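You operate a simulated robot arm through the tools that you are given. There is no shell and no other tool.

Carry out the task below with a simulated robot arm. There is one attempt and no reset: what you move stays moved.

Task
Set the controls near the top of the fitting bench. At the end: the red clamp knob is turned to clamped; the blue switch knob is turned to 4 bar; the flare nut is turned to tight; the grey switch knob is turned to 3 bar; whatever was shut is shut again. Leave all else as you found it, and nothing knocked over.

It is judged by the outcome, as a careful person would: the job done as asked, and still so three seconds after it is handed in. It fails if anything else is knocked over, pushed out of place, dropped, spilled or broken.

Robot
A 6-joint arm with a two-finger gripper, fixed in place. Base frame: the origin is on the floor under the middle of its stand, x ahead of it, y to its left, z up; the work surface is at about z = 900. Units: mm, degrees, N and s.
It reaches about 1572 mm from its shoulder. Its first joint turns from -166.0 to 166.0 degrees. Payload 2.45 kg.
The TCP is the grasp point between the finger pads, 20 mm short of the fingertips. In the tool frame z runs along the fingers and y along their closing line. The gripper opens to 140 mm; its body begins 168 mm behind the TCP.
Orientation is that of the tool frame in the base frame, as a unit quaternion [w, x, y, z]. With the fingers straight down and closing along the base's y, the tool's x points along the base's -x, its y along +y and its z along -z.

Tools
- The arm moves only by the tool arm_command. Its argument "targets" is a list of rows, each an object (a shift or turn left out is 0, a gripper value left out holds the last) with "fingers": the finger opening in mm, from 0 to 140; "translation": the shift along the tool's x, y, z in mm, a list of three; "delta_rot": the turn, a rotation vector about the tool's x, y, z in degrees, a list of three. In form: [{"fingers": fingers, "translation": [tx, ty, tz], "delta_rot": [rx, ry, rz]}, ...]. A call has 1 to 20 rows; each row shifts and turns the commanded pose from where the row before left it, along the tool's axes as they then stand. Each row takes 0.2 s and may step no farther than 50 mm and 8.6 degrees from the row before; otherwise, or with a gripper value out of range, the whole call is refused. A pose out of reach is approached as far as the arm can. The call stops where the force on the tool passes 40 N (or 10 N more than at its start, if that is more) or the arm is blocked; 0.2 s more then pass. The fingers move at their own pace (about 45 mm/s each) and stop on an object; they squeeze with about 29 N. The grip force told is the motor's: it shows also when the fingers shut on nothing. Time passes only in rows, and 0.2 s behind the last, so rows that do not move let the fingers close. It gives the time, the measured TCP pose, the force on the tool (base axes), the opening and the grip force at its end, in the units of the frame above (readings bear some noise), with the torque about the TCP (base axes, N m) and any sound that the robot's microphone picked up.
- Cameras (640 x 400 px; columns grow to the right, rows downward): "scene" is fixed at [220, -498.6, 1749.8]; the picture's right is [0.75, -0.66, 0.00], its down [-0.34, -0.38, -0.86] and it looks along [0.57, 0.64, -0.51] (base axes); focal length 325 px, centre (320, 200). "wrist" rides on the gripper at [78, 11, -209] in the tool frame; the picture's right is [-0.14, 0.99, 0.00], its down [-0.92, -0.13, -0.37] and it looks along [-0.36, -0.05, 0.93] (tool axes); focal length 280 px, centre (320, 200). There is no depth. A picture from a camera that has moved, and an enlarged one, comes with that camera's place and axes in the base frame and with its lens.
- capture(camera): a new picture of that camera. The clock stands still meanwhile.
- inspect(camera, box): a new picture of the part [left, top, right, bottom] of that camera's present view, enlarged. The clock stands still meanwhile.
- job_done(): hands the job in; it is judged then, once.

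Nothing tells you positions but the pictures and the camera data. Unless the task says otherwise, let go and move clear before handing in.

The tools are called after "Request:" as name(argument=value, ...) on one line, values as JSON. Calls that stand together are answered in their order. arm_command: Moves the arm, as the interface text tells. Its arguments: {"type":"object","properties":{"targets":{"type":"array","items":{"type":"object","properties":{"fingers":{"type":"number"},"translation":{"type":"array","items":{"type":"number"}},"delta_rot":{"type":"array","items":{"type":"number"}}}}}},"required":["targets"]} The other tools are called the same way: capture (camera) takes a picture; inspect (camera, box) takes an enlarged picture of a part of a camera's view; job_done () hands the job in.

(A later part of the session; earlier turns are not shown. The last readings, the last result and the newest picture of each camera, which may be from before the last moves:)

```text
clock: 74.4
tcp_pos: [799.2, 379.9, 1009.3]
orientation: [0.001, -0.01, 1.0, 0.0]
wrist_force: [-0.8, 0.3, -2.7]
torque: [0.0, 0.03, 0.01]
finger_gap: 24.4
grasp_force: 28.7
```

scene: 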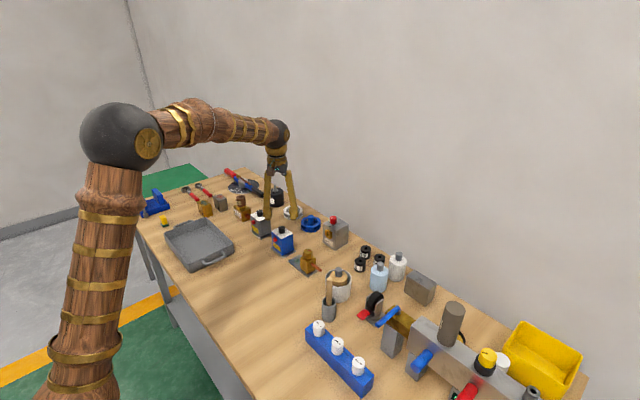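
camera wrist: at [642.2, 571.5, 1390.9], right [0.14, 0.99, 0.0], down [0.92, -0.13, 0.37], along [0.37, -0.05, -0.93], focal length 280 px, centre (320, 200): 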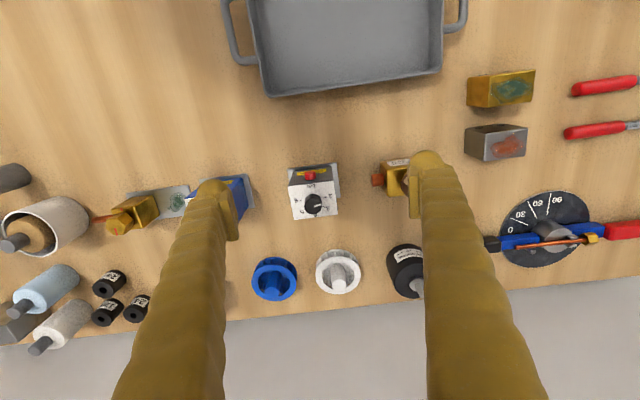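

Request:
arm_command(targets=[{"translation": [0, 0, 0.5]}, {}])

Request:
arm_command(targets=[{"translation": [0, 0, 0.4]}, {}])

```text
clock: 75.0
tcp_pos: [798.7, 380.4, 1009.1]
orientation: [0.001, -0.01, 1.0, 0.002]
wrist_force: [-4.1, -3.1, 13.3]
torque: [-0.01, 0.41, 0.05]
finger_gap: 24.0
grasp_force: 28.2
```

```text
clock: 75.6
tcp_pos: [798.8, 381.0, 1007.9]
orientation: [0.0, -0.01, 1.0, 0.0]
wrist_force: [-6.3, -4.3, 23.0]
torque: [-0.11, 0.06, -0.01]
finger_gap: 24.2
grasp_force: 29.1
```

Request:
arm_command(targets=[{"translation": [0, 0, -0.7]}, {}])

Request:
arm_command(targets=[{"fingers": 30}, {}, {"fingers": 60}, {}, {"translation": [0, 0, -20]}, {"translation": [0, 0, -40]}, {"translation": [0, 0, -45]}, {"translation": [0, 0, -45], "fingers": 140}, {"translation": [0, 0, -24]}, {"translation": [40, 9, 0], "delta_rot": [0, 0, 1.1]}, {"translation": [40, 9, 0]}, {}, {}])

Request:
inspect(camera="scene", box=[246, 205, 310, 245])

Request:
inspect(camera="wrist", box=[284, 165, 348, 225])

```text
clock: 76.2
tcp_pos: [799.4, 380.5, 1008.9]
orientation: [0.002, -0.011, 1.0, 0.0]
wrist_force: [2.2, -0.8, 11.9]
torque: [0.02, -0.41, -0.02]
finger_gap: 24.2
grasp_force: 28.9
```

```text
clock: 79.0
tcp_pos: [718.8, 395.8, 1185.0]
orientation: [0.002, 0.0, 1.0, 0.0]
wrist_force: [0.8, 0.8, 0.5]
torque: [0.0, -0.02, -0.01]
finger_gap: 140.2
grasp_force: 0.0
```

```text
10.00 times, centred on (278, 225) of scene
camera zoom: at [220.0, -498.6, 1749.8], right [0.75, -0.66, 0.0], down [-0.34, -0.38, -0.86], along [0.57, 0.64, -0.51], focal length 3246 px, centre (740, -50)
```

zoom: 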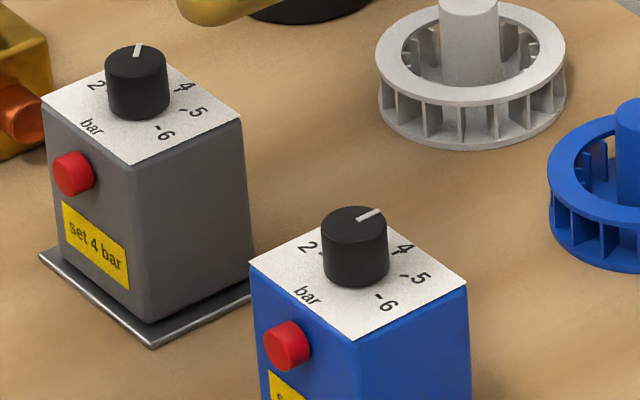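

```text
6.67 times, centred on (316, 195) of wrist
camera zoom: at [640.6, 406.2, 1393.0], right [0.14, 0.99, 0.0], down [0.92, -0.13, 0.37], along [0.37, -0.05, -0.93], focal length 1869 px, centre (347, 233)
```

zoom: 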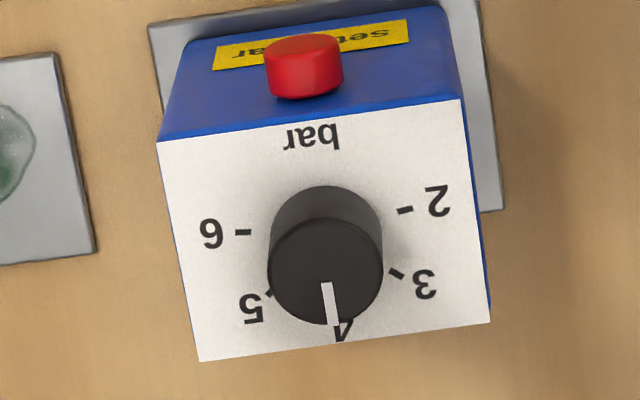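

Box position is now within about 1 mm of the original. I'll zoom tightly to check the blue pointer against the 4 tick.

Request:
inspect(camera="wrist", box=[302, 186, 334, 220])

Request:
inspect(camera="scene", box=[271, 223, 295, 240])

```text
11.76 times, centred on (318, 203) of wrist
camera zoom: at [640.6, 406.2, 1393.0], right [0.14, 0.99, 0.0], down [0.92, -0.13, 0.37], along [0.37, -0.05, -0.93], focal length 3299 px, centre (344, 165)
```

zoom: 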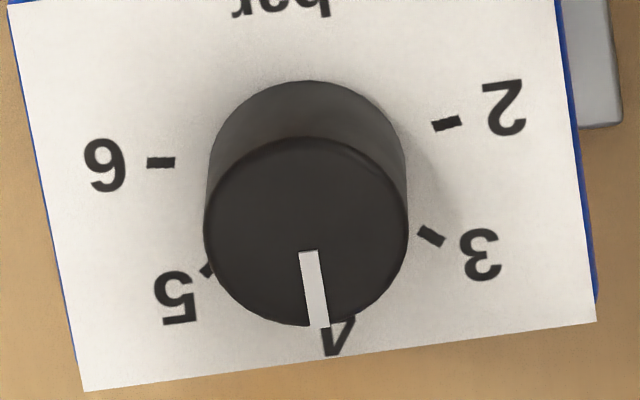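

```text
16.00 times, centred on (283, 232) of scene
camera zoom: at [220.0, -498.6, 1749.8], right [0.75, -0.66, 0.0], down [-0.34, -0.38, -0.86], along [0.57, 0.64, -0.51], focal length 5194 px, centre (912, -304)
```

zoom: 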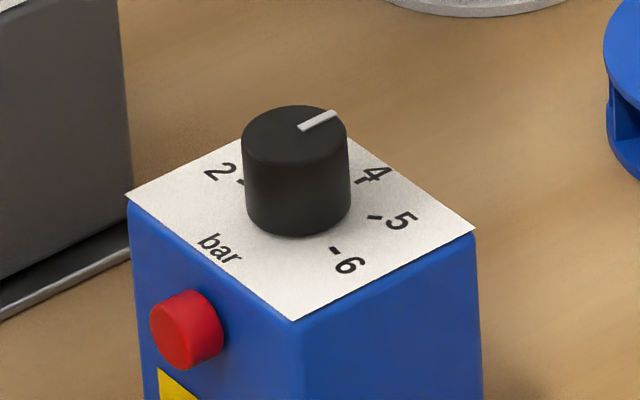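

Pointer and 4 tick agree within about 1°. Now the flare nut: I'll move above it and pre‑rotate −90° so the fingers close on the ±x flats.

Request:
arm_command(targets=[{"translation": [-16, -35.4, 4], "fingers": 60}, {"translation": [-16, -35.4, 4]}, {"translation": [-16, -35.4, 4]}, {"translation": [-16, -35.4, 4]}, {"translation": [-16, -35.4, 4]}, {"delta_rot": [0, 0, -8.5]}, {"delta_rot": [0, 0, -8.5]}, {"delta_rot": [0, 0, -8.5]}, {"delta_rot": [0, 0, -8.5]}, {"delta_rot": [0, 0, -8.5]}, {"delta_rot": [0, 0, -8.5]}, {"delta_rot": [0, 0, -8.5]}, {"delta_rot": [0, 0, -8.5]}, {"delta_rot": [0, 0, -8.5]}, {"delta_rot": [0, 0, -8.5]}, {"delta_rot": [0, 0, -5]}, {"translation": [0, 0, 40]}, {"translation": [0, 0, 40]}, {}, {}])

Request:
capture(camera="wrist")

Request:
inspect(camera="wrist", box=[270, 120, 370, 200])

```text
clock: 83.2
tcp_pos: [798.3, 221.7, 1083.9]
orientation: [-0.001, 0.708, -0.706, 0.001]
wrist_force: [-0.3, 0.9, 0.3]
torque: [0.02, 0.0, 0.01]
finger_gap: 60.0
grasp_force: 0.0
```

```text
taken
camera wrist: at [787.2, 142.0, 1293.2], right [-0.99, 0.14, 0.0], down [0.13, 0.92, 0.37], along [0.05, 0.37, -0.93], focal length 280 px, centre (320, 200)
```

wrist: 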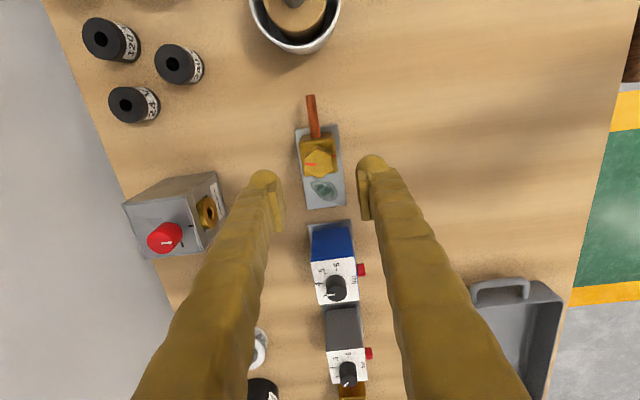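

```text
5.00 times, centred on (320, 160) of wrist
camera zoom: at [787.2, 142.0, 1293.2], right [-0.99, 0.14, 0.0], down [0.13, 0.92, 0.37], along [0.05, 0.37, -0.93], focal length 1402 px, centre (320, 400)
```

zoom: 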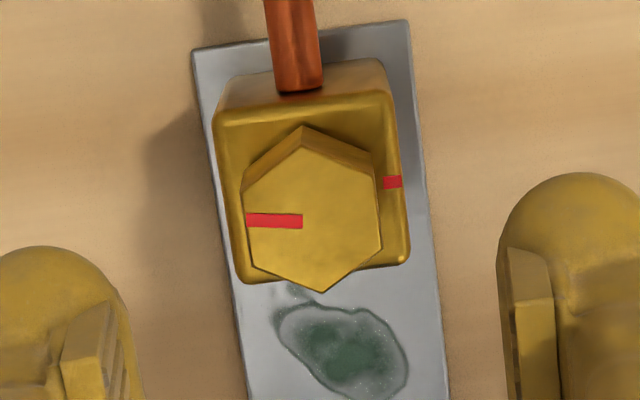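

Clear view of the nut from this side: its red bar points about θ≈−7°, and the body mark sits at 180°. I'll zoom in to measure the flats and the centre precisely.

Request:
inspect(camera="wrist", box=[296, 132, 344, 184])

Request:
inspect(camera="scene", box=[280, 235, 340, 285])

```text
7.69 times, centred on (320, 158) of wrist
camera zoom: at [787.2, 142.0, 1293.2], right [-0.99, 0.14, 0.0], down [0.13, 0.92, 0.37], along [0.05, 0.37, -0.93], focal length 2157 px, centre (320, 523)
```

zoom: 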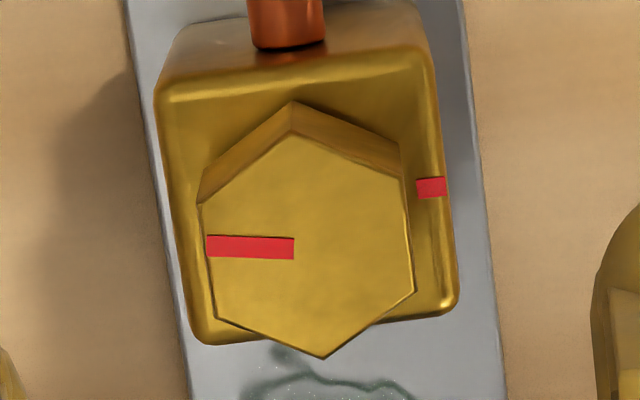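

```text
8.00 times, centred on (310, 260) of scene
camera zoom: at [220.0, -498.6, 1749.8], right [0.75, -0.66, 0.0], down [-0.34, -0.38, -0.86], along [0.57, 0.64, -0.51], focal length 2597 px, centre (400, -280)
```

zoom: 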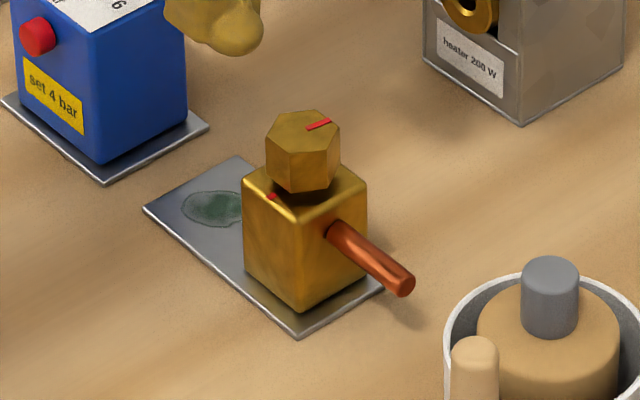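

Nut flats are at 0°/60°, aligned with the fingers; the bar is about 10° off a flat. Centre offset is (+1.7, −1.5) in tool axes. Descending to TCP z≈990.

Request:
arm_command(targets=[{"translation": [1.7, -1.5, 0]}, {"translation": [0, 0, 35]}, {"translation": [0, 0, 30]}, {"translation": [0, 0, 20]}, {"translation": [0, 0, 9]}, {"fingers": 42}, {}, {}])

Request:
inspect(camera="wrist", box=[260, 140, 380, 230])

Request:
inspect(camera="scene", box=[280, 235, 340, 285])

```text
clock: 85.0
tcp_pos: [800.9, 217.4, 989.1]
orientation: [-0.001, 0.707, -0.707, 0.001]
wrist_force: [0.1, 0.4, -0.2]
torque: [0.01, -0.02, 0.03]
finger_gap: 42.0
grasp_force: 0.0
```

```text
4.44 times, centred on (320, 185) of wrist
camera zoom: at [789.6, 138.4, 1198.3], right [-0.99, 0.14, 0.0], down [0.13, 0.92, 0.37], along [0.05, 0.37, -0.93], focal length 1246 px, centre (320, 267)
```

zoom: 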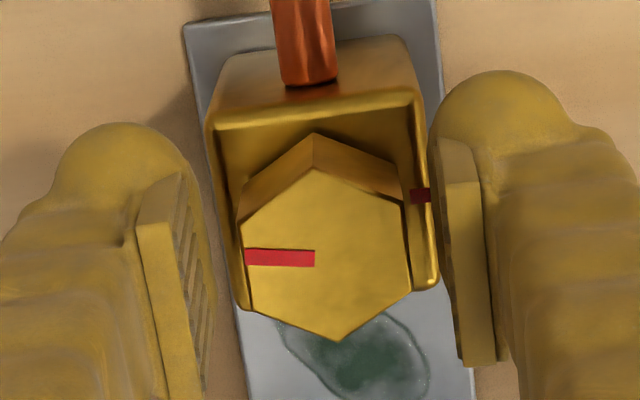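

```text
8.00 times, centred on (310, 260) of scene
camera zoom: at [220.0, -498.6, 1749.8], right [0.75, -0.66, 0.0], down [-0.34, -0.38, -0.86], along [0.57, 0.64, -0.51], focal length 2597 px, centre (400, -280)
```

zoom: 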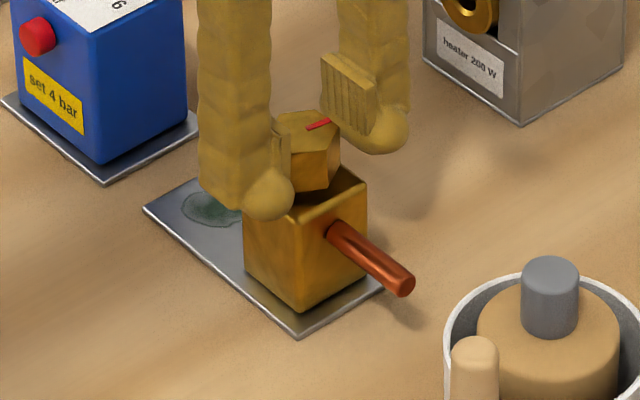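

Slight correction (−1.6, +1.0), then grip the nut.

Request:
arm_command(targets=[{"translation": [-1.6, 1.0, 0]}, {}, {"fingers": 0}, {}, {}, {}])

Request:
inspect(camera="wrist", box=[260, 140, 380, 230])

```text
clock: 86.4
tcp_pos: [799.5, 219.5, 989.0]
orientation: [0.0, -0.707, 0.707, -0.001]
wrist_force: [1.3, -0.2, 0.1]
torque: [0.01, -0.01, 0.02]
finger_gap: 28.5
grasp_force: 29.1
```

```text
4.44 times, centred on (320, 185) of wrist
camera zoom: at [788.6, 140.4, 1198.5], right [-0.99, 0.14, 0.0], down [0.13, 0.92, 0.37], along [0.05, 0.37, -0.93], focal length 1246 px, centre (320, 267)
```

zoom: 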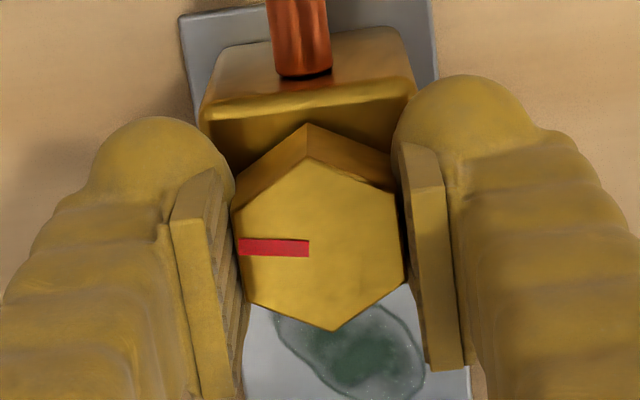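

Gripped on the flats (28.5 mm). I'll add a light press and turn 15° clockwise, then check whether the body stays still.

Request:
arm_command(targets=[{"translation": [0, 0, 0.7]}, {"translation": [0, 0, 0.5]}, {}])

Request:
arm_command(targets=[{"delta_rot": [0, 0, 2.5]}, {"delta_rot": [0, 0, 2.5]}, {"delta_rot": [0, 0, 2.5]}, {"delta_rot": [0, 0, 2.5]}, {"delta_rot": [0, 0, 2.5]}, {"delta_rot": [0, 0, 2.5]}, {}])

Request:
inspect(camera="wrist", box=[240, 120, 400, 230])

Request:
inspect(camera="scene", box=[280, 235, 340, 285])

```text
clock: 87.2
tcp_pos: [799.6, 220.8, 988.3]
orientation: [-0.001, 0.707, -0.707, 0.0]
wrist_force: [-1.2, -9.0, 18.2]
torque: [-0.11, 0.03, -0.01]
finger_gap: 29.0
grasp_force: 29.0
```

```text
clock: 88.8
tcp_pos: [800.0, 220.2, 987.5]
orientation: [0.001, -0.609, 0.793, 0.0]
wrist_force: [3.2, -4.9, 18.4]
torque: [-0.07, -0.05, 0.01]
finger_gap: 28.7
grasp_force: 28.8
```

```text
3.64 times, centred on (320, 175) of wrist
camera zoom: at [768.8, 146.5, 1197.3], right [-0.92, 0.39, 0.0], down [0.36, 0.86, 0.37], along [0.15, 0.34, -0.93], focal length 1020 px, centre (320, 291)
```

zoom: 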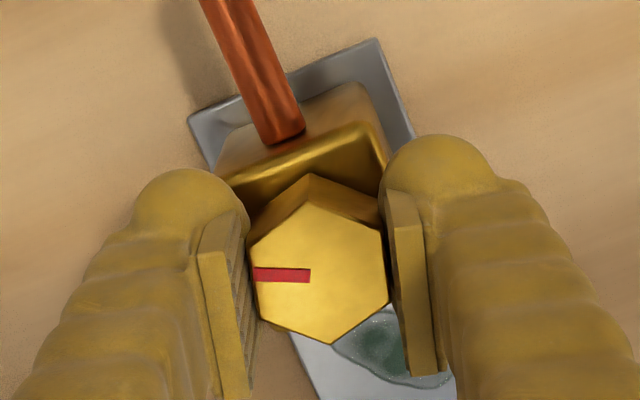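

```text
8.00 times, centred on (310, 260) of scene
camera zoom: at [220.0, -498.6, 1749.8], right [0.75, -0.66, 0.0], down [-0.34, -0.38, -0.86], along [0.57, 0.64, -0.51], focal length 2597 px, centre (400, -280)
```

zoom: 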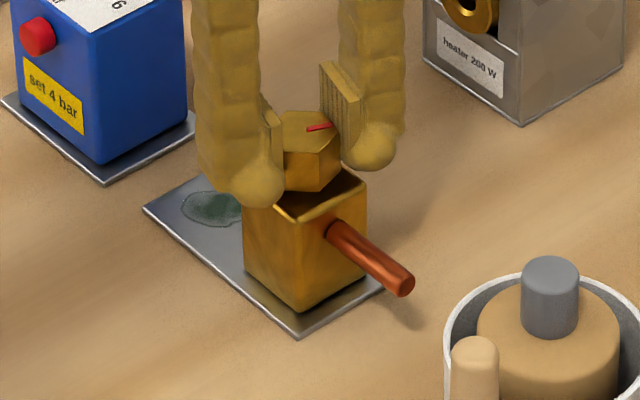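

Nut turns freely and the body is still. Continuing 40°.

Request:
arm_command(targets=[{"delta_rot": [0, 0, 3.5]}, {"delta_rot": [0, 0, 3.5]}, {"delta_rot": [0, 0, 3.5]}, {"delta_rot": [0, 0, 3.5]}, {"delta_rot": [0, 0, 3.5]}, {"delta_rot": [0, 0, 3.5]}, {"delta_rot": [0, 0, 3.5]}, {"delta_rot": [0, 0, 3.5]}, {"delta_rot": [0, 0, 3.5]}, {"delta_rot": [0, 0, 3.5]}, {}])

Request:
inspect(camera="wrist", box=[240, 120, 400, 230])

Request:
inspect(camera="scene", box=[280, 235, 340, 285])

```text
clock: 91.2
tcp_pos: [798.9, 219.9, 988.0]
orientation: [0.001, -0.342, 0.94, 0.0]
wrist_force: [0.2, 2.2, 6.0]
torque: [-0.05, 0.01, 0.03]
finger_gap: 29.0
grasp_force: 29.1
```

```text
3.64 times, centred on (320, 175) of wrist
camera zoom: at [732.1, 176.8, 1197.2], right [-0.53, 0.85, 0.0], down [0.79, 0.49, 0.37], along [0.31, 0.2, -0.93], focal length 1020 px, centre (320, 291)
```

zoom: 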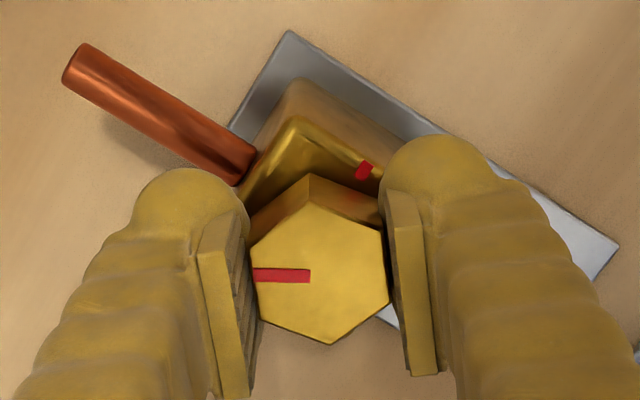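

```text
8.00 times, centred on (310, 260) of scene
camera zoom: at [220.0, -498.6, 1749.8], right [0.75, -0.66, 0.0], down [-0.34, -0.38, -0.86], along [0.57, 0.64, -0.51], focal length 2597 px, centre (400, -280)
```

zoom: 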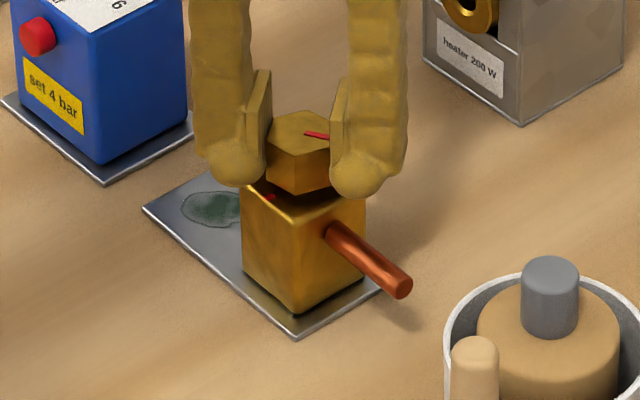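

Still no movement of the body. Adding a little press and turning 56° more.

Request:
arm_command(targets=[{"translation": [0, 0, 0.4]}, {"delta_rot": [0, 0, 3.5]}, {"delta_rot": [0, 0, 3.5]}, {"delta_rot": [0, 0, 3.5]}, {"delta_rot": [0, 0, 3.5]}, {"delta_rot": [0, 0, 3.5]}, {"delta_rot": [0, 0, 3.5]}, {"delta_rot": [0, 0, 3.5]}, {"delta_rot": [0, 0, 3.5]}, {"delta_rot": [0, 0, 3.5]}, {"delta_rot": [0, 0, 3.5]}, {"delta_rot": [0, 0, 3.5]}, {"delta_rot": [0, 0, 3.5]}, {"delta_rot": [0, 0, 3.5]}, {"delta_rot": [0, 0, 3.5]}, {"delta_rot": [0, 0, 3.5]}, {"delta_rot": [0, 0, 3.5]}, {}])

Request:
inspect(camera="wrist", box=[240, 120, 400, 230])

Request:
inspect(camera="scene", box=[280, 235, 340, 285])

```text
clock: 95.0
tcp_pos: [799.3, 220.2, 987.0]
orientation: [0.0, 0.14, 0.99, 0.0]
wrist_force: [-0.1, 0.9, -0.2]
torque: [-0.01, 0.03, -0.02]
finger_gap: 28.8
grasp_force: 29.2
```

```text
3.64 times, centred on (320, 175) of wrist
camera zoom: at [727.0, 251.4, 1197.5], right [0.41, 0.91, 0.0], down [0.85, -0.38, 0.37], along [0.34, -0.15, -0.93], focal length 1020 px, centre (320, 291)
```

zoom: 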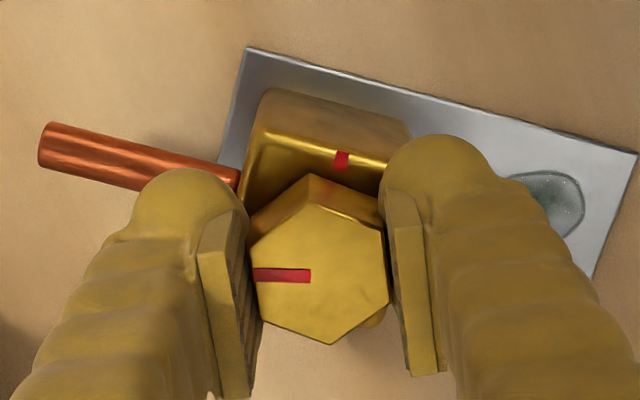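

```text
8.00 times, centred on (310, 260) of scene
camera zoom: at [220.0, -498.6, 1749.8], right [0.75, -0.66, 0.0], down [-0.34, -0.38, -0.86], along [0.57, 0.64, -0.51], focal length 2597 px, centre (400, -280)
```

zoom: 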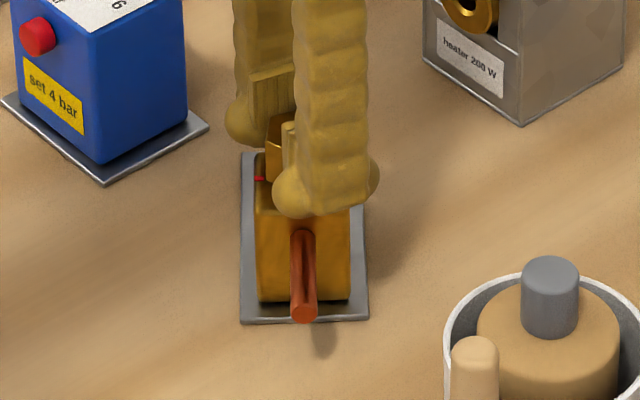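

With the press gone, the fitting's body turned with the nut by about 36°. I'll unload slightly more and turn back counter‑clockwise so the body follows home, then resume with firm pressing.

Request:
arm_command(targets=[{"translation": [0, 0, -0.6]}, {}])

Request:
arm_command(targets=[{"translation": [0, 0, -0.6]}, {}])

```text
clock: 95.6
tcp_pos: [801.3, 219.4, 988.3]
orientation: [0.0, 0.138, 0.99, 0.0]
wrist_force: [0.8, 0.4, -0.3]
torque: [-0.01, 0.01, 0.04]
finger_gap: 28.9
grasp_force: 28.9
```

```text
clock: 96.2
tcp_pos: [799.7, 219.0, 989.3]
orientation: [0.001, 0.14, 0.99, -0.001]
wrist_force: [0.1, -0.4, -0.7]
torque: [-0.06, 0.01, -0.03]
finger_gap: 28.9
grasp_force: 29.1
```

Request:
inspect(camera="scene", box=[280, 235, 340, 285])

Request:
inspect(camera="wrist", box=[240, 120, 400, 230])

```text
8.00 times, centred on (310, 260) of scene
camera zoom: at [220.0, -498.6, 1749.8], right [0.75, -0.66, 0.0], down [-0.34, -0.38, -0.86], along [0.57, 0.64, -0.51], focal length 2597 px, centre (400, -280)
```

zoom: 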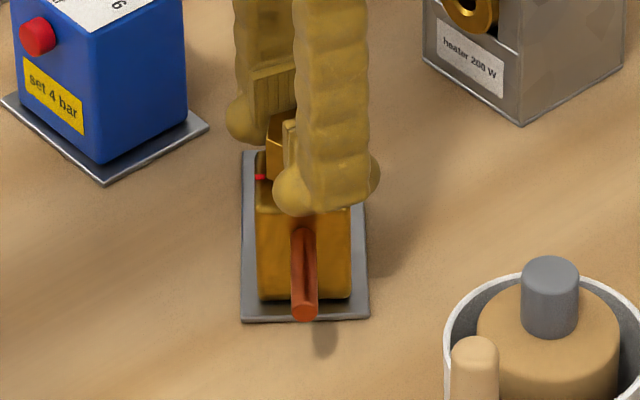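

```text
3.64 times, centred on (320, 175) of wrist
camera zoom: at [727.4, 251.3, 1198.4], right [0.4, 0.91, 0.0], down [0.85, -0.38, 0.37], along [0.34, -0.15, -0.93], focal length 1020 px, centre (320, 291)
```

zoom: 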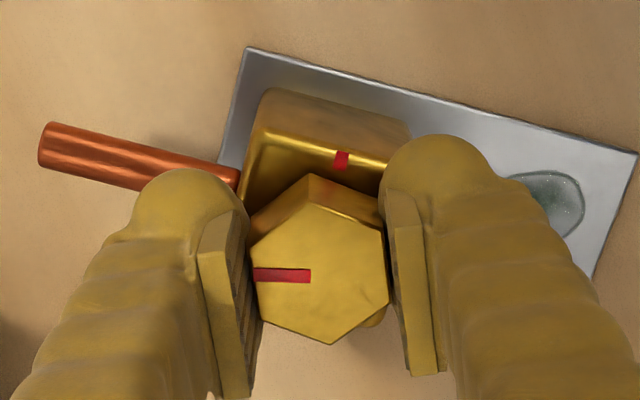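

The fitting is light and now just clear of the bench; its heading is about 39° clockwise of the original. Turning back 39°.

Request:
arm_command(targets=[{"delta_rot": [0, 0, -4]}, {"delta_rot": [0, 0, -4]}, {"delta_rot": [0, 0, -4]}, {"delta_rot": [0, 0, -4]}, {"delta_rot": [0, 0, -4]}, {"delta_rot": [0, 0, -4]}, {"delta_rot": [0, 0, -4]}, {"delta_rot": [0, 0, -4]}, {"delta_rot": [0, 0, -4]}, {"delta_rot": [0, 0, -3]}, {}])

Request:
inspect(camera="scene", box=[280, 235, 340, 285])

Request:
inspect(camera="wrist", box=[240, 120, 400, 230])

```text
clock: 98.6
tcp_pos: [801.0, 220.2, 987.9]
orientation: [0.002, -0.199, 0.98, 0.0]
wrist_force: [-0.9, -0.5, -0.2]
torque: [-0.01, 0.0, 0.0]
finger_gap: 28.6
grasp_force: 29.5
```

```text
8.00 times, centred on (310, 260) of scene
camera zoom: at [220.0, -498.6, 1749.8], right [0.75, -0.66, 0.0], down [-0.34, -0.38, -0.86], along [0.57, 0.64, -0.51], focal length 2597 px, centre (400, -280)
```

zoom: 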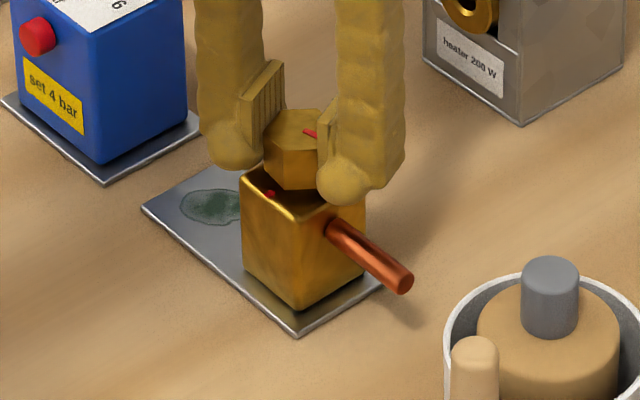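

```text
3.64 times, centred on (320, 175) of wrist
camera zoom: at [723.6, 199.2, 1198.1], right [-0.26, 0.97, 0.0], down [0.9, 0.24, 0.37], along [0.36, 0.1, -0.93], focal length 1020 px, centre (320, 291)
```

zoom: 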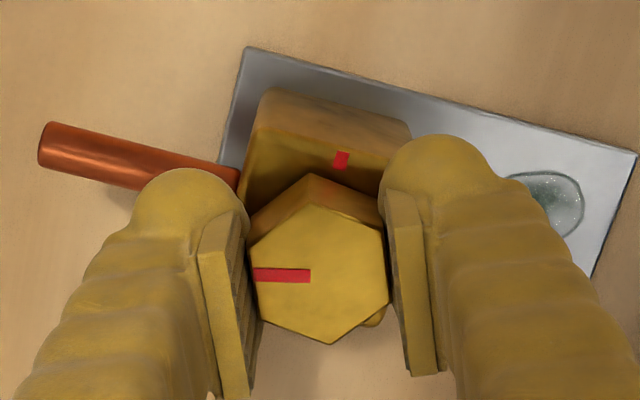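

Fitting is back in its original position. Lowering and pressing firmly before continuing the turn.

Request:
arm_command(targets=[{"translation": [0, 0, 1.0]}, {"translation": [0, 0, 0.5]}, {}])

Request:
arm_command(targets=[{"translation": [0, 0, 0.6]}, {}])

Request:
arm_command(targets=[{"translation": [0, 0, 0.6]}, {}])

```text
clock: 99.4
tcp_pos: [800.0, 220.1, 988.1]
orientation: [0.001, -0.199, 0.98, -0.001]
wrist_force: [1.9, 0.0, 4.1]
torque: [-0.06, 0.07, -0.03]
finger_gap: 28.8
grasp_force: 29.0
```

```text
clock: 100.0
tcp_pos: [800.5, 220.6, 987.1]
orientation: [0.001, -0.2, 0.98, 0.0]
wrist_force: [-3.8, 5.8, 20.0]
torque: [0.13, 0.0, 0.0]
finger_gap: 28.8
grasp_force: 29.0
```

```text
clock: 100.6
tcp_pos: [799.8, 220.0, 986.5]
orientation: [0.001, -0.2, 0.98, 0.0]
wrist_force: [0.8, 5.9, 20.4]
torque: [0.11, -0.08, 0.01]
finger_gap: 28.6
grasp_force: 29.1
```

Request:
arm_command(targets=[{"delta_rot": [0, 0, 3], "translation": [0, 0, 0.07]}, {"delta_rot": [0, 0, 3], "translation": [0, 0, 0.07]}, {"delta_rot": [0, 0, 3], "translation": [0, 0, 0.07]}, {"delta_rot": [0, 0, 3], "translation": [0, 0, 0.07]}, {"delta_rot": [0, 0, 3], "translation": [0, 0, 0.07]}, {"delta_rot": [0, 0, 3], "translation": [0, 0, 0.07]}, {"delta_rot": [0, 0, 3], "translation": [0, 0, 0.07]}, {}])

Request:
inspect(camera="scene", box=[280, 235, 340, 285])

```text
clock: 102.4
tcp_pos: [799.8, 219.8, 985.1]
orientation: [0.0, -0.017, 1.0, 0.0]
wrist_force: [5.5, 1.3, 8.3]
torque: [0.03, -0.2, 0.01]
finger_gap: 28.8
grasp_force: 28.8
```

```text
8.00 times, centred on (310, 260) of scene
camera zoom: at [220.0, -498.6, 1749.8], right [0.75, -0.66, 0.0], down [-0.34, -0.38, -0.86], along [0.57, 0.64, -0.51], focal length 2597 px, centre (400, -280)
```

zoom: 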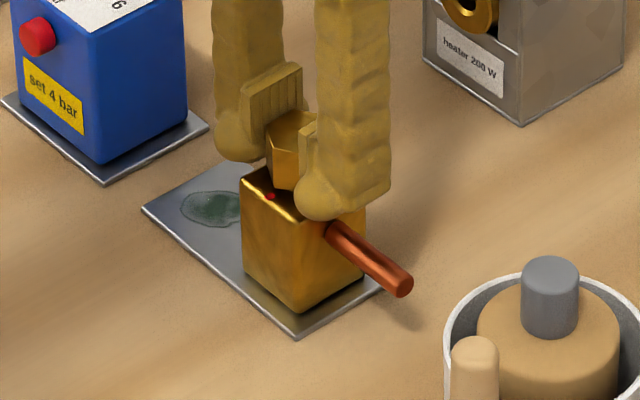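

Body is holding. Re-pressing and turning another 21°.

Request:
arm_command(targets=[{"translation": [0, 0, 0.4]}, {"delta_rot": [0, 0, 3], "translation": [0, 0, 0.08]}, {"delta_rot": [0, 0, 3], "translation": [0, 0, 0.08]}, {"delta_rot": [0, 0, 3], "translation": [0, 0, 0.08]}, {"delta_rot": [0, 0, 3], "translation": [0, 0, 0.08]}, {"delta_rot": [0, 0, 3], "translation": [0, 0, 0.08]}, {"delta_rot": [0, 0, 3], "translation": [0, 0, 0.08]}, {"delta_rot": [0, 0, 3], "translation": [0, 0, 0.08]}, {}])

Request:
inspect(camera="scene", box=[280, 235, 340, 285])

Request:
inspect(camera="wrist", box=[240, 120, 400, 230])

```text
clock: 104.4
tcp_pos: [799.2, 220.0, 983.7]
orientation: [0.0, 0.165, 0.986, 0.001]
wrist_force: [0.1, -6.4, 16.7]
torque: [-0.06, -0.09, 0.02]
finger_gap: 28.8
grasp_force: 29.3
```

```text
8.00 times, centred on (310, 260) of scene
camera zoom: at [220.0, -498.6, 1749.8], right [0.75, -0.66, 0.0], down [-0.34, -0.38, -0.86], along [0.57, 0.64, -0.51], focal length 2597 px, centre (400, -280)
```

zoom: 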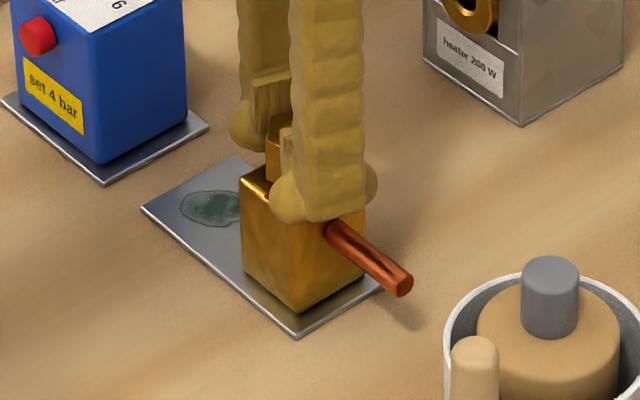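

```text
3.64 times, centred on (320, 175) of wrist
camera zoom: at [728.9, 255.1, 1193.7], right [0.45, 0.89, 0.0], down [0.83, -0.42, 0.37], along [0.33, -0.17, -0.93], focal length 1020 px, centre (320, 291)
```

zoom: 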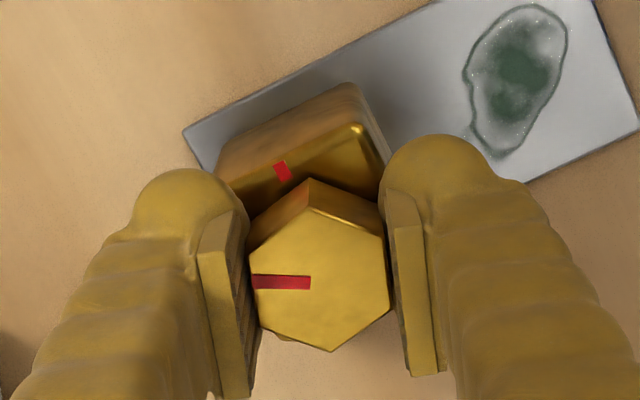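

Body hasn't moved; about 62° remain, but the grip has slid ~4 mm down the nut. I'll release, raise 4.5 mm, index back 60° (hex symmetry) and re-grip.

Request:
arm_command(targets=[{"translation": [0, 0, -1.2]}, {}, {"fingers": 36}, {"fingers": 60}, {}, {"translation": [0, 0, -3.5]}, {"delta_rot": [0, 0, -7.5]}, {"delta_rot": [0, 0, -7.5]}, {"delta_rot": [0, 0, -7.5]}, {"delta_rot": [0, 0, -7.5]}, {"delta_rot": [0, 0, -7.5]}, {"delta_rot": [0, 0, -7.5]}, {"delta_rot": [0, 0, -7.5]}, {"delta_rot": [0, 0, -7.5]}, {}, {}])

Request:
inspect(camera="wrist", box=[260, 140, 380, 230])

Request:
inspect(camera="scene", box=[280, 235, 340, 285])

```text
clock: 107.8
tcp_pos: [800.5, 220.0, 987.9]
orientation: [0.0, -0.35, 0.937, 0.001]
wrist_force: [0.2, -0.2, 0.5]
torque: [0.0, 0.01, 0.03]
finger_gap: 60.1
grasp_force: 0.2
```

```text
4.44 times, centred on (320, 185) of wrist
camera zoom: at [733.0, 176.4, 1198.1], right [-0.55, 0.84, 0.0], down [0.78, 0.51, 0.37], along [0.31, 0.2, -0.93], focal length 1246 px, centre (320, 267)
```

zoom: 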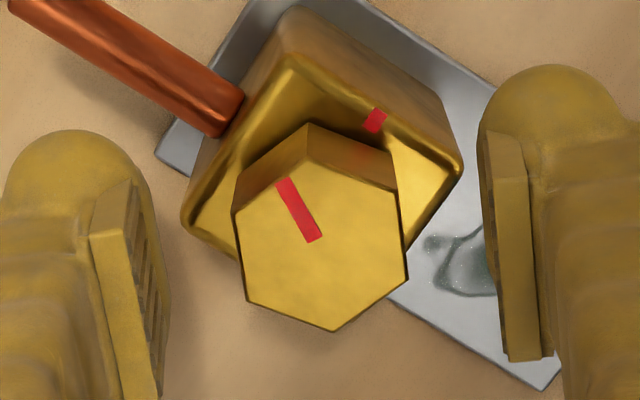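

```text
8.00 times, centred on (310, 260) of scene
camera zoom: at [220.0, -498.6, 1749.8], right [0.75, -0.66, 0.0], down [-0.34, -0.38, -0.86], along [0.57, 0.64, -0.51], focal length 2597 px, centre (400, -280)
```

zoom: 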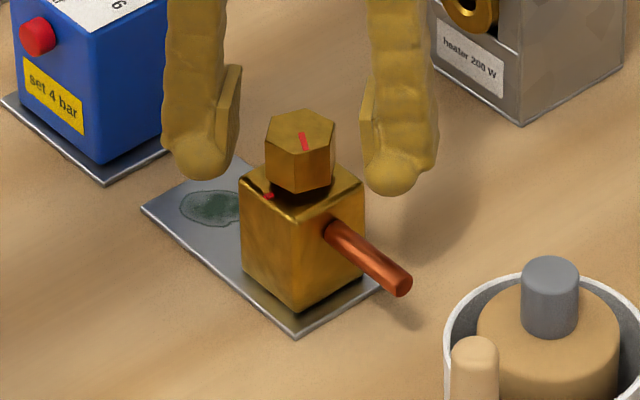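

Nut's bar is at about −120°, so ~60° remain. Re-gripping higher on the nut and pressing.

Request:
arm_command(targets=[{"fingers": 0}, {}, {}, {}, {}])

Request:
arm_command(targets=[{"translation": [0, 0, 0.7]}, {"translation": [0, 0, 0.6]}, {}])

```text
clock: 109.0
tcp_pos: [800.0, 221.3, 988.9]
orientation: [0.0, -0.35, 0.937, 0.0]
wrist_force: [-0.7, 1.4, -0.4]
torque: [0.01, 0.04, 0.01]
finger_gap: 29.1
grasp_force: 28.9
```

```text
clock: 109.8
tcp_pos: [799.9, 219.7, 988.9]
orientation: [0.001, -0.35, 0.937, 0.001]
wrist_force: [-4.2, 5.4, 20.8]
torque: [0.09, 0.05, -0.01]
finger_gap: 28.8
grasp_force: 29.0
```

Request:
arm_command(targets=[{"delta_rot": [0, 0, 3], "translation": [0, 0, 0.07]}, {"delta_rot": [0, 0, 3], "translation": [0, 0, 0.07]}, {"delta_rot": [0, 0, 3], "translation": [0, 0, 0.07]}, {"delta_rot": [0, 0, 3], "translation": [0, 0, 0.07]}, {"delta_rot": [0, 0, 3], "translation": [0, 0, 0.07]}, {"delta_rot": [0, 0, 3], "translation": [0, 0, 0.07]}, {"delta_rot": [0, 0, 3], "translation": [0, 0, 0.07]}, {"delta_rot": [0, 0, 3], "translation": [0, 0, 0.07]}, {}])

Request:
inspect(camera="scene", box=[280, 235, 340, 285])

```text
clock: 111.8
tcp_pos: [798.9, 220.7, 986.6]
orientation: [0.001, -0.148, 0.989, 0.0]
wrist_force: [0.3, 0.5, 18.5]
torque: [0.02, 0.04, -0.02]
finger_gap: 28.8
grasp_force: 29.0
```

```text
8.00 times, centred on (310, 260) of scene
camera zoom: at [220.0, -498.6, 1749.8], right [0.75, -0.66, 0.0], down [-0.34, -0.38, -0.86], along [0.57, 0.64, -0.51], focal length 2597 px, centre (400, -280)
```

zoom: 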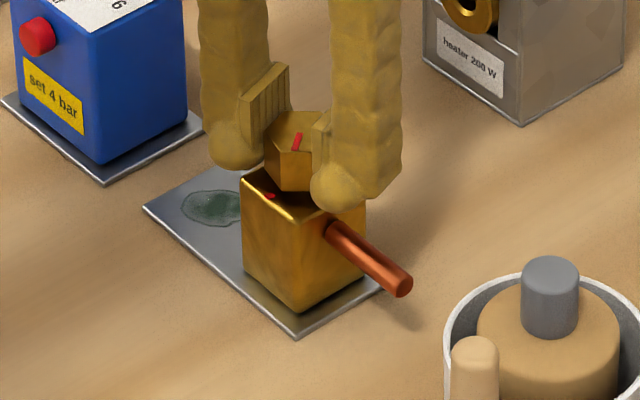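

Body still in place with 18 N press. Continuing 24° more.

Request:
arm_command(targets=[{"delta_rot": [0, 0, 3], "translation": [0, 0, 0.07]}, {"delta_rot": [0, 0, 3], "translation": [0, 0, 0.07]}, {"delta_rot": [0, 0, 3], "translation": [0, 0, 0.07]}, {"delta_rot": [0, 0, 3], "translation": [0, 0, 0.07]}, {"delta_rot": [0, 0, 3], "translation": [0, 0, 0.07]}, {"delta_rot": [0, 0, 3], "translation": [0, 0, 0.07]}, {"delta_rot": [0, 0, 3], "translation": [0, 0, 0.07]}, {"delta_rot": [0, 0, 3], "translation": [0, 0, 0.07]}, {}])

Request:
inspect(camera="scene", box=[280, 235, 340, 285])

Request:
inspect(camera="wrist", box=[240, 120, 400, 230])

```text
clock: 113.8
tcp_pos: [798.8, 219.8, 985.2]
orientation: [0.002, 0.062, 0.998, 0.0]
wrist_force: [-2.0, 1.4, 20.4]
torque: [-0.01, -0.03, 0.06]
finger_gap: 29.0
grasp_force: 28.5
```

```text
8.00 times, centred on (310, 260) of scene
camera zoom: at [220.0, -498.6, 1749.8], right [0.75, -0.66, 0.0], down [-0.34, -0.38, -0.86], along [0.57, 0.64, -0.51], focal length 2597 px, centre (400, -280)
```

zoom: 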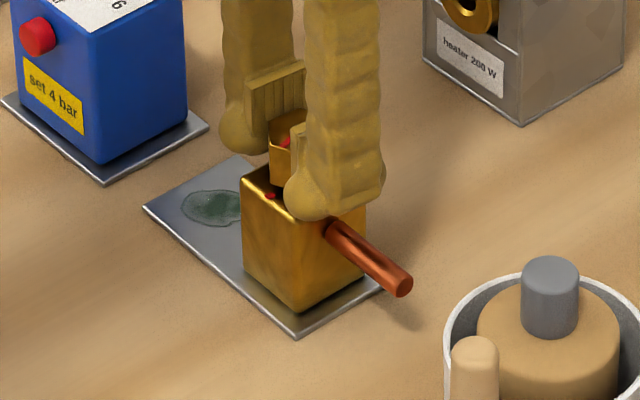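

```text
3.64 times, centred on (320, 175) of wrist
camera zoom: at [722.9, 239.4, 1195.7], right [0.26, 0.97, 0.0], down [0.9, -0.24, 0.37], along [0.36, -0.09, -0.93], focal length 1020 px, centre (320, 291)
```

zoom: 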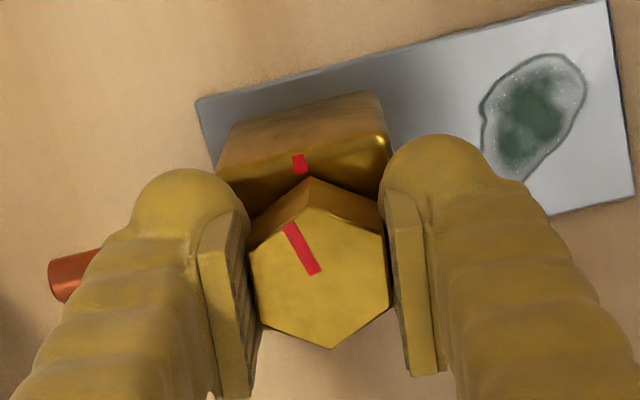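

About 11–16° remain. Proceeding in smaller steps and watching for a stop.

Request:
arm_command(targets=[{"delta_rot": [0, 0, 2], "translation": [0, 0, 0.06]}, {"delta_rot": [0, 0, 2], "translation": [0, 0, 0.06]}, {"delta_rot": [0, 0, 2], "translation": [0, 0, 0.06]}, {"delta_rot": [0, 0, 2], "translation": [0, 0, 0.06]}, {}])

Request:
inspect(camera="wrist", box=[270, 140, 370, 220])

Request:
inspect(camera="scene", box=[280, 235, 340, 285])

```text
clock: 115.0
tcp_pos: [799.2, 220.3, 985.9]
orientation: [0.001, 0.131, 0.991, 0.001]
wrist_force: [3.8, -1.9, 16.6]
torque: [-0.07, -0.22, -0.01]
finger_gap: 28.8
grasp_force: 29.1
```

```text
5.00 times, centred on (320, 180) of wrist
camera zoom: at [726.4, 250.0, 1195.4], right [0.39, 0.92, 0.0], down [0.86, -0.36, 0.37], along [0.34, -0.14, -0.93], focal length 1402 px, centre (320, 300)
```

zoom: 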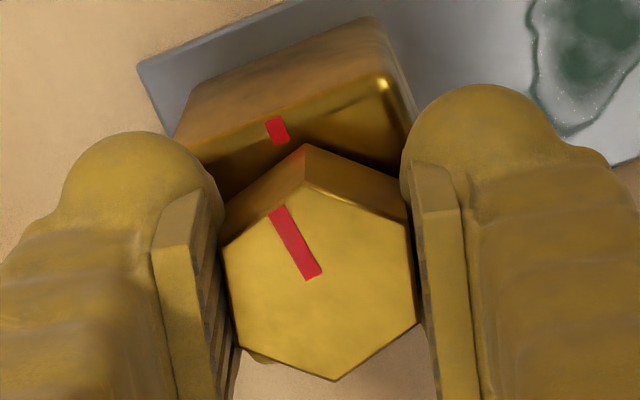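

```text
8.00 times, centred on (310, 260) of scene
camera zoom: at [220.0, -498.6, 1749.8], right [0.75, -0.66, 0.0], down [-0.34, -0.38, -0.86], along [0.57, 0.64, -0.51], focal length 2597 px, centre (400, -280)
```

zoom: 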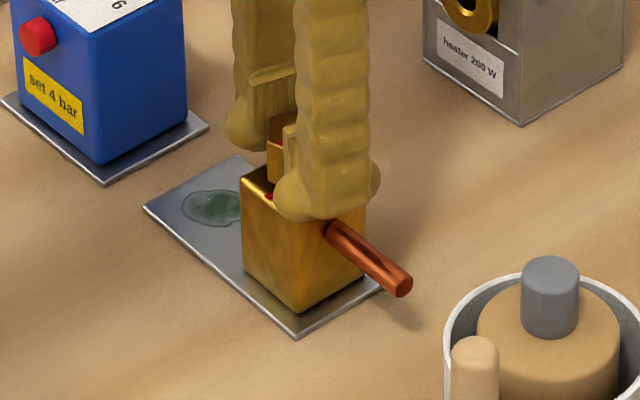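

Request:
arm_command(targets=[{"delta_rot": [0, 0, 1.5], "translation": [0, 0, 0.06]}, {"delta_rot": [0, 0, 1.5], "translation": [0, 0, 0.06]}, {"delta_rot": [0, 0, 1], "translation": [0, 0, 0.04]}, {}])

Request:
inspect(camera="wrist", box=[290, 155, 346, 200])

Request:
inspect(camera="scene", box=[280, 235, 340, 285])

```text
clock: 116.0
tcp_pos: [800.7, 221.0, 986.0]
orientation: [0.0, 0.165, 0.986, 0.0]
wrist_force: [-5.4, -9.8, 19.0]
torque: [-0.14, 0.22, 0.04]
finger_gap: 28.8
grasp_force: 29.3
```

```text
8.89 times, centred on (318, 178) of wrist
camera zoom: at [729.0, 255.3, 1195.3], right [0.45, 0.89, 0.0], down [0.83, -0.42, 0.37], along [0.33, -0.17, -0.93], focal length 2492 px, centre (338, 400)
```

zoom: 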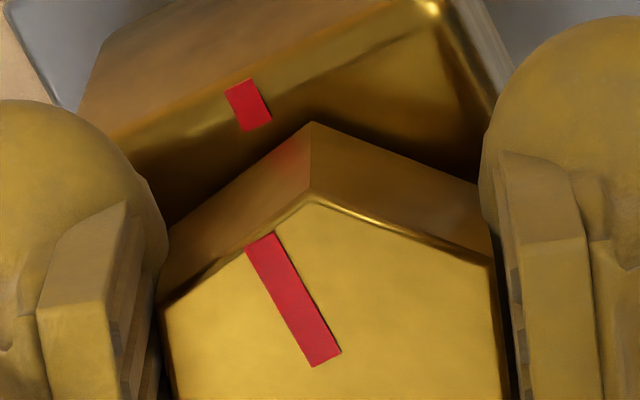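

```text
8.00 times, centred on (310, 260) of scene
camera zoom: at [220.0, -498.6, 1749.8], right [0.75, -0.66, 0.0], down [-0.34, -0.38, -0.86], along [0.57, 0.64, -0.51], focal length 2597 px, centre (400, -280)
```

zoom: 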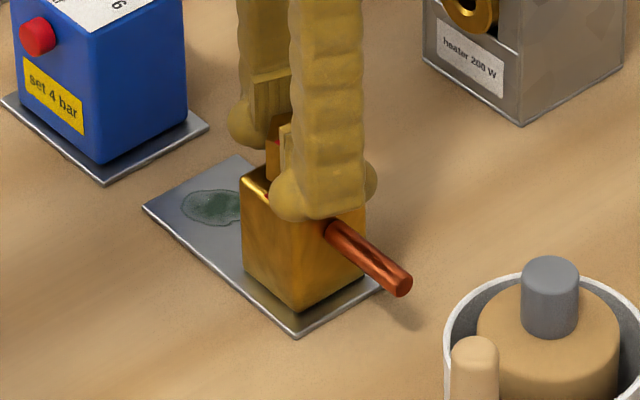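

Nut bar and body mark are now within about 1–2°. One small final turn, feeling for a stop.

Request:
arm_command(targets=[{"delta_rot": [0, 0, 1.0], "translation": [0, 0, 0.05]}, {}])

Request:
inspect(camera="wrist", box=[290, 155, 346, 200])

```text
clock: 116.6
tcp_pos: [798.7, 221.4, 986.6]
orientation: [0.002, 0.173, 0.985, 0.001]
wrist_force: [5.1, -7.0, 12.8]
torque: [-0.12, -0.15, -0.01]
finger_gap: 28.7
grasp_force: 28.9
```

```text
8.89 times, centred on (318, 178) of wrist
camera zoom: at [729.3, 256.6, 1195.2], right [0.47, 0.88, 0.0], down [0.82, -0.44, 0.37], along [0.33, -0.17, -0.93], focal length 2492 px, centre (338, 400)
```

zoom: 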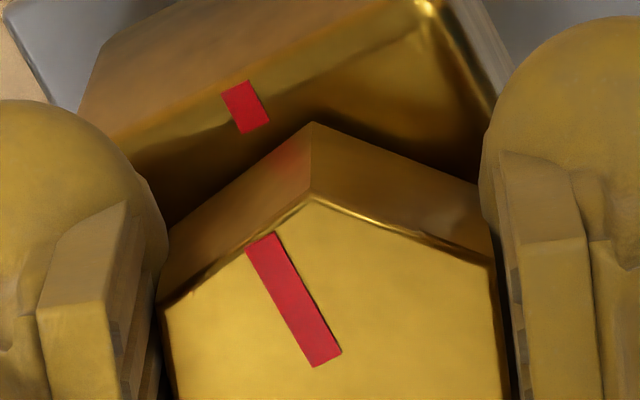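

Aligned. Unloading, opening and rising.

Request:
arm_command(targets=[{"translation": [0, 0, -0.8]}, {}, {"fingers": 36}, {"fingers": 60}, {}, {"translation": [0, 0, -20]}, {"translation": [0, 0, -40]}, {"translation": [0, 0, -45]}, {"translation": [0, 0, -45]}, {"delta_rot": [0, 0, -7]}, {"delta_rot": [0, 0, -7]}, {"delta_rot": [0, 0, -6]}, {}, {}])

Request:
inspect(camera="wrist", box=[280, 80, 360, 150])

Request:
inspect(camera="scene", box=[294, 244, 326, 274])

Request:
capture(camera="wrist")

```text
clock: 119.6
tcp_pos: [799.5, 220.3, 1136.8]
orientation: [0.001, 0.0, 1.0, 0.0]
wrist_force: [-0.5, -0.1, -0.5]
torque: [-0.03, 0.02, 0.0]
finger_gap: 60.3
grasp_force: 0.0
```

```text
5.71 times, centred on (320, 115) of wrist
camera zoom: at [721.3, 229.3, 1345.8], right [0.14, 0.99, 0.0], down [0.92, -0.13, 0.37], along [0.37, -0.05, -0.93], focal length 1602 px, centre (320, 686)
```

zoom: 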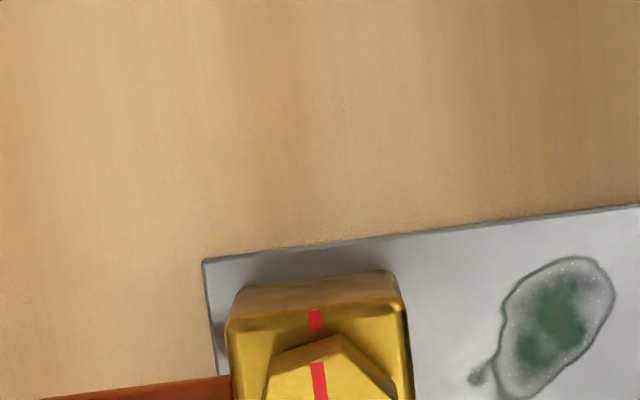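

```text
13.33 times, centred on (310, 259) of scene
camera zoom: at [220.0, -498.6, 1749.8], right [0.75, -0.66, 0.0], down [-0.34, -0.38, -0.86], along [0.57, 0.64, -0.51], focal length 4328 px, centre (453, -587)
```

zoom: 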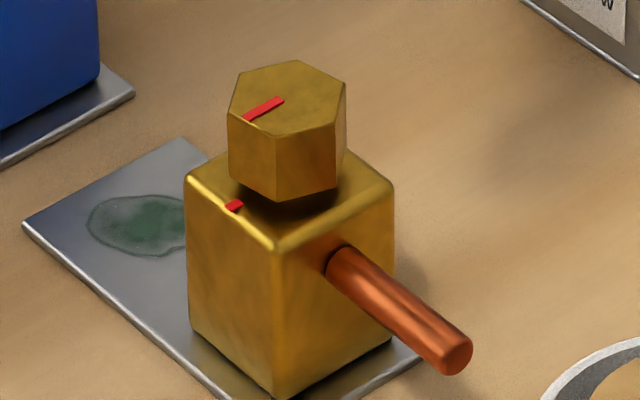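

```text
taken
camera wrist: at [721.3, 229.3, 1345.8], right [0.14, 0.99, 0.0], down [0.92, -0.13, 0.37], along [0.37, -0.05, -0.93], focal length 280 px, centre (320, 200)
```

wrist: 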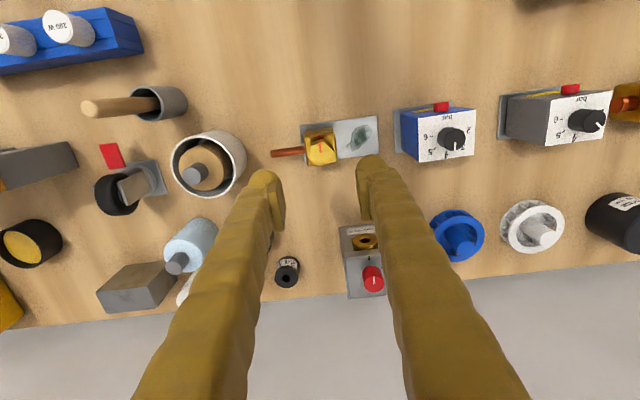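

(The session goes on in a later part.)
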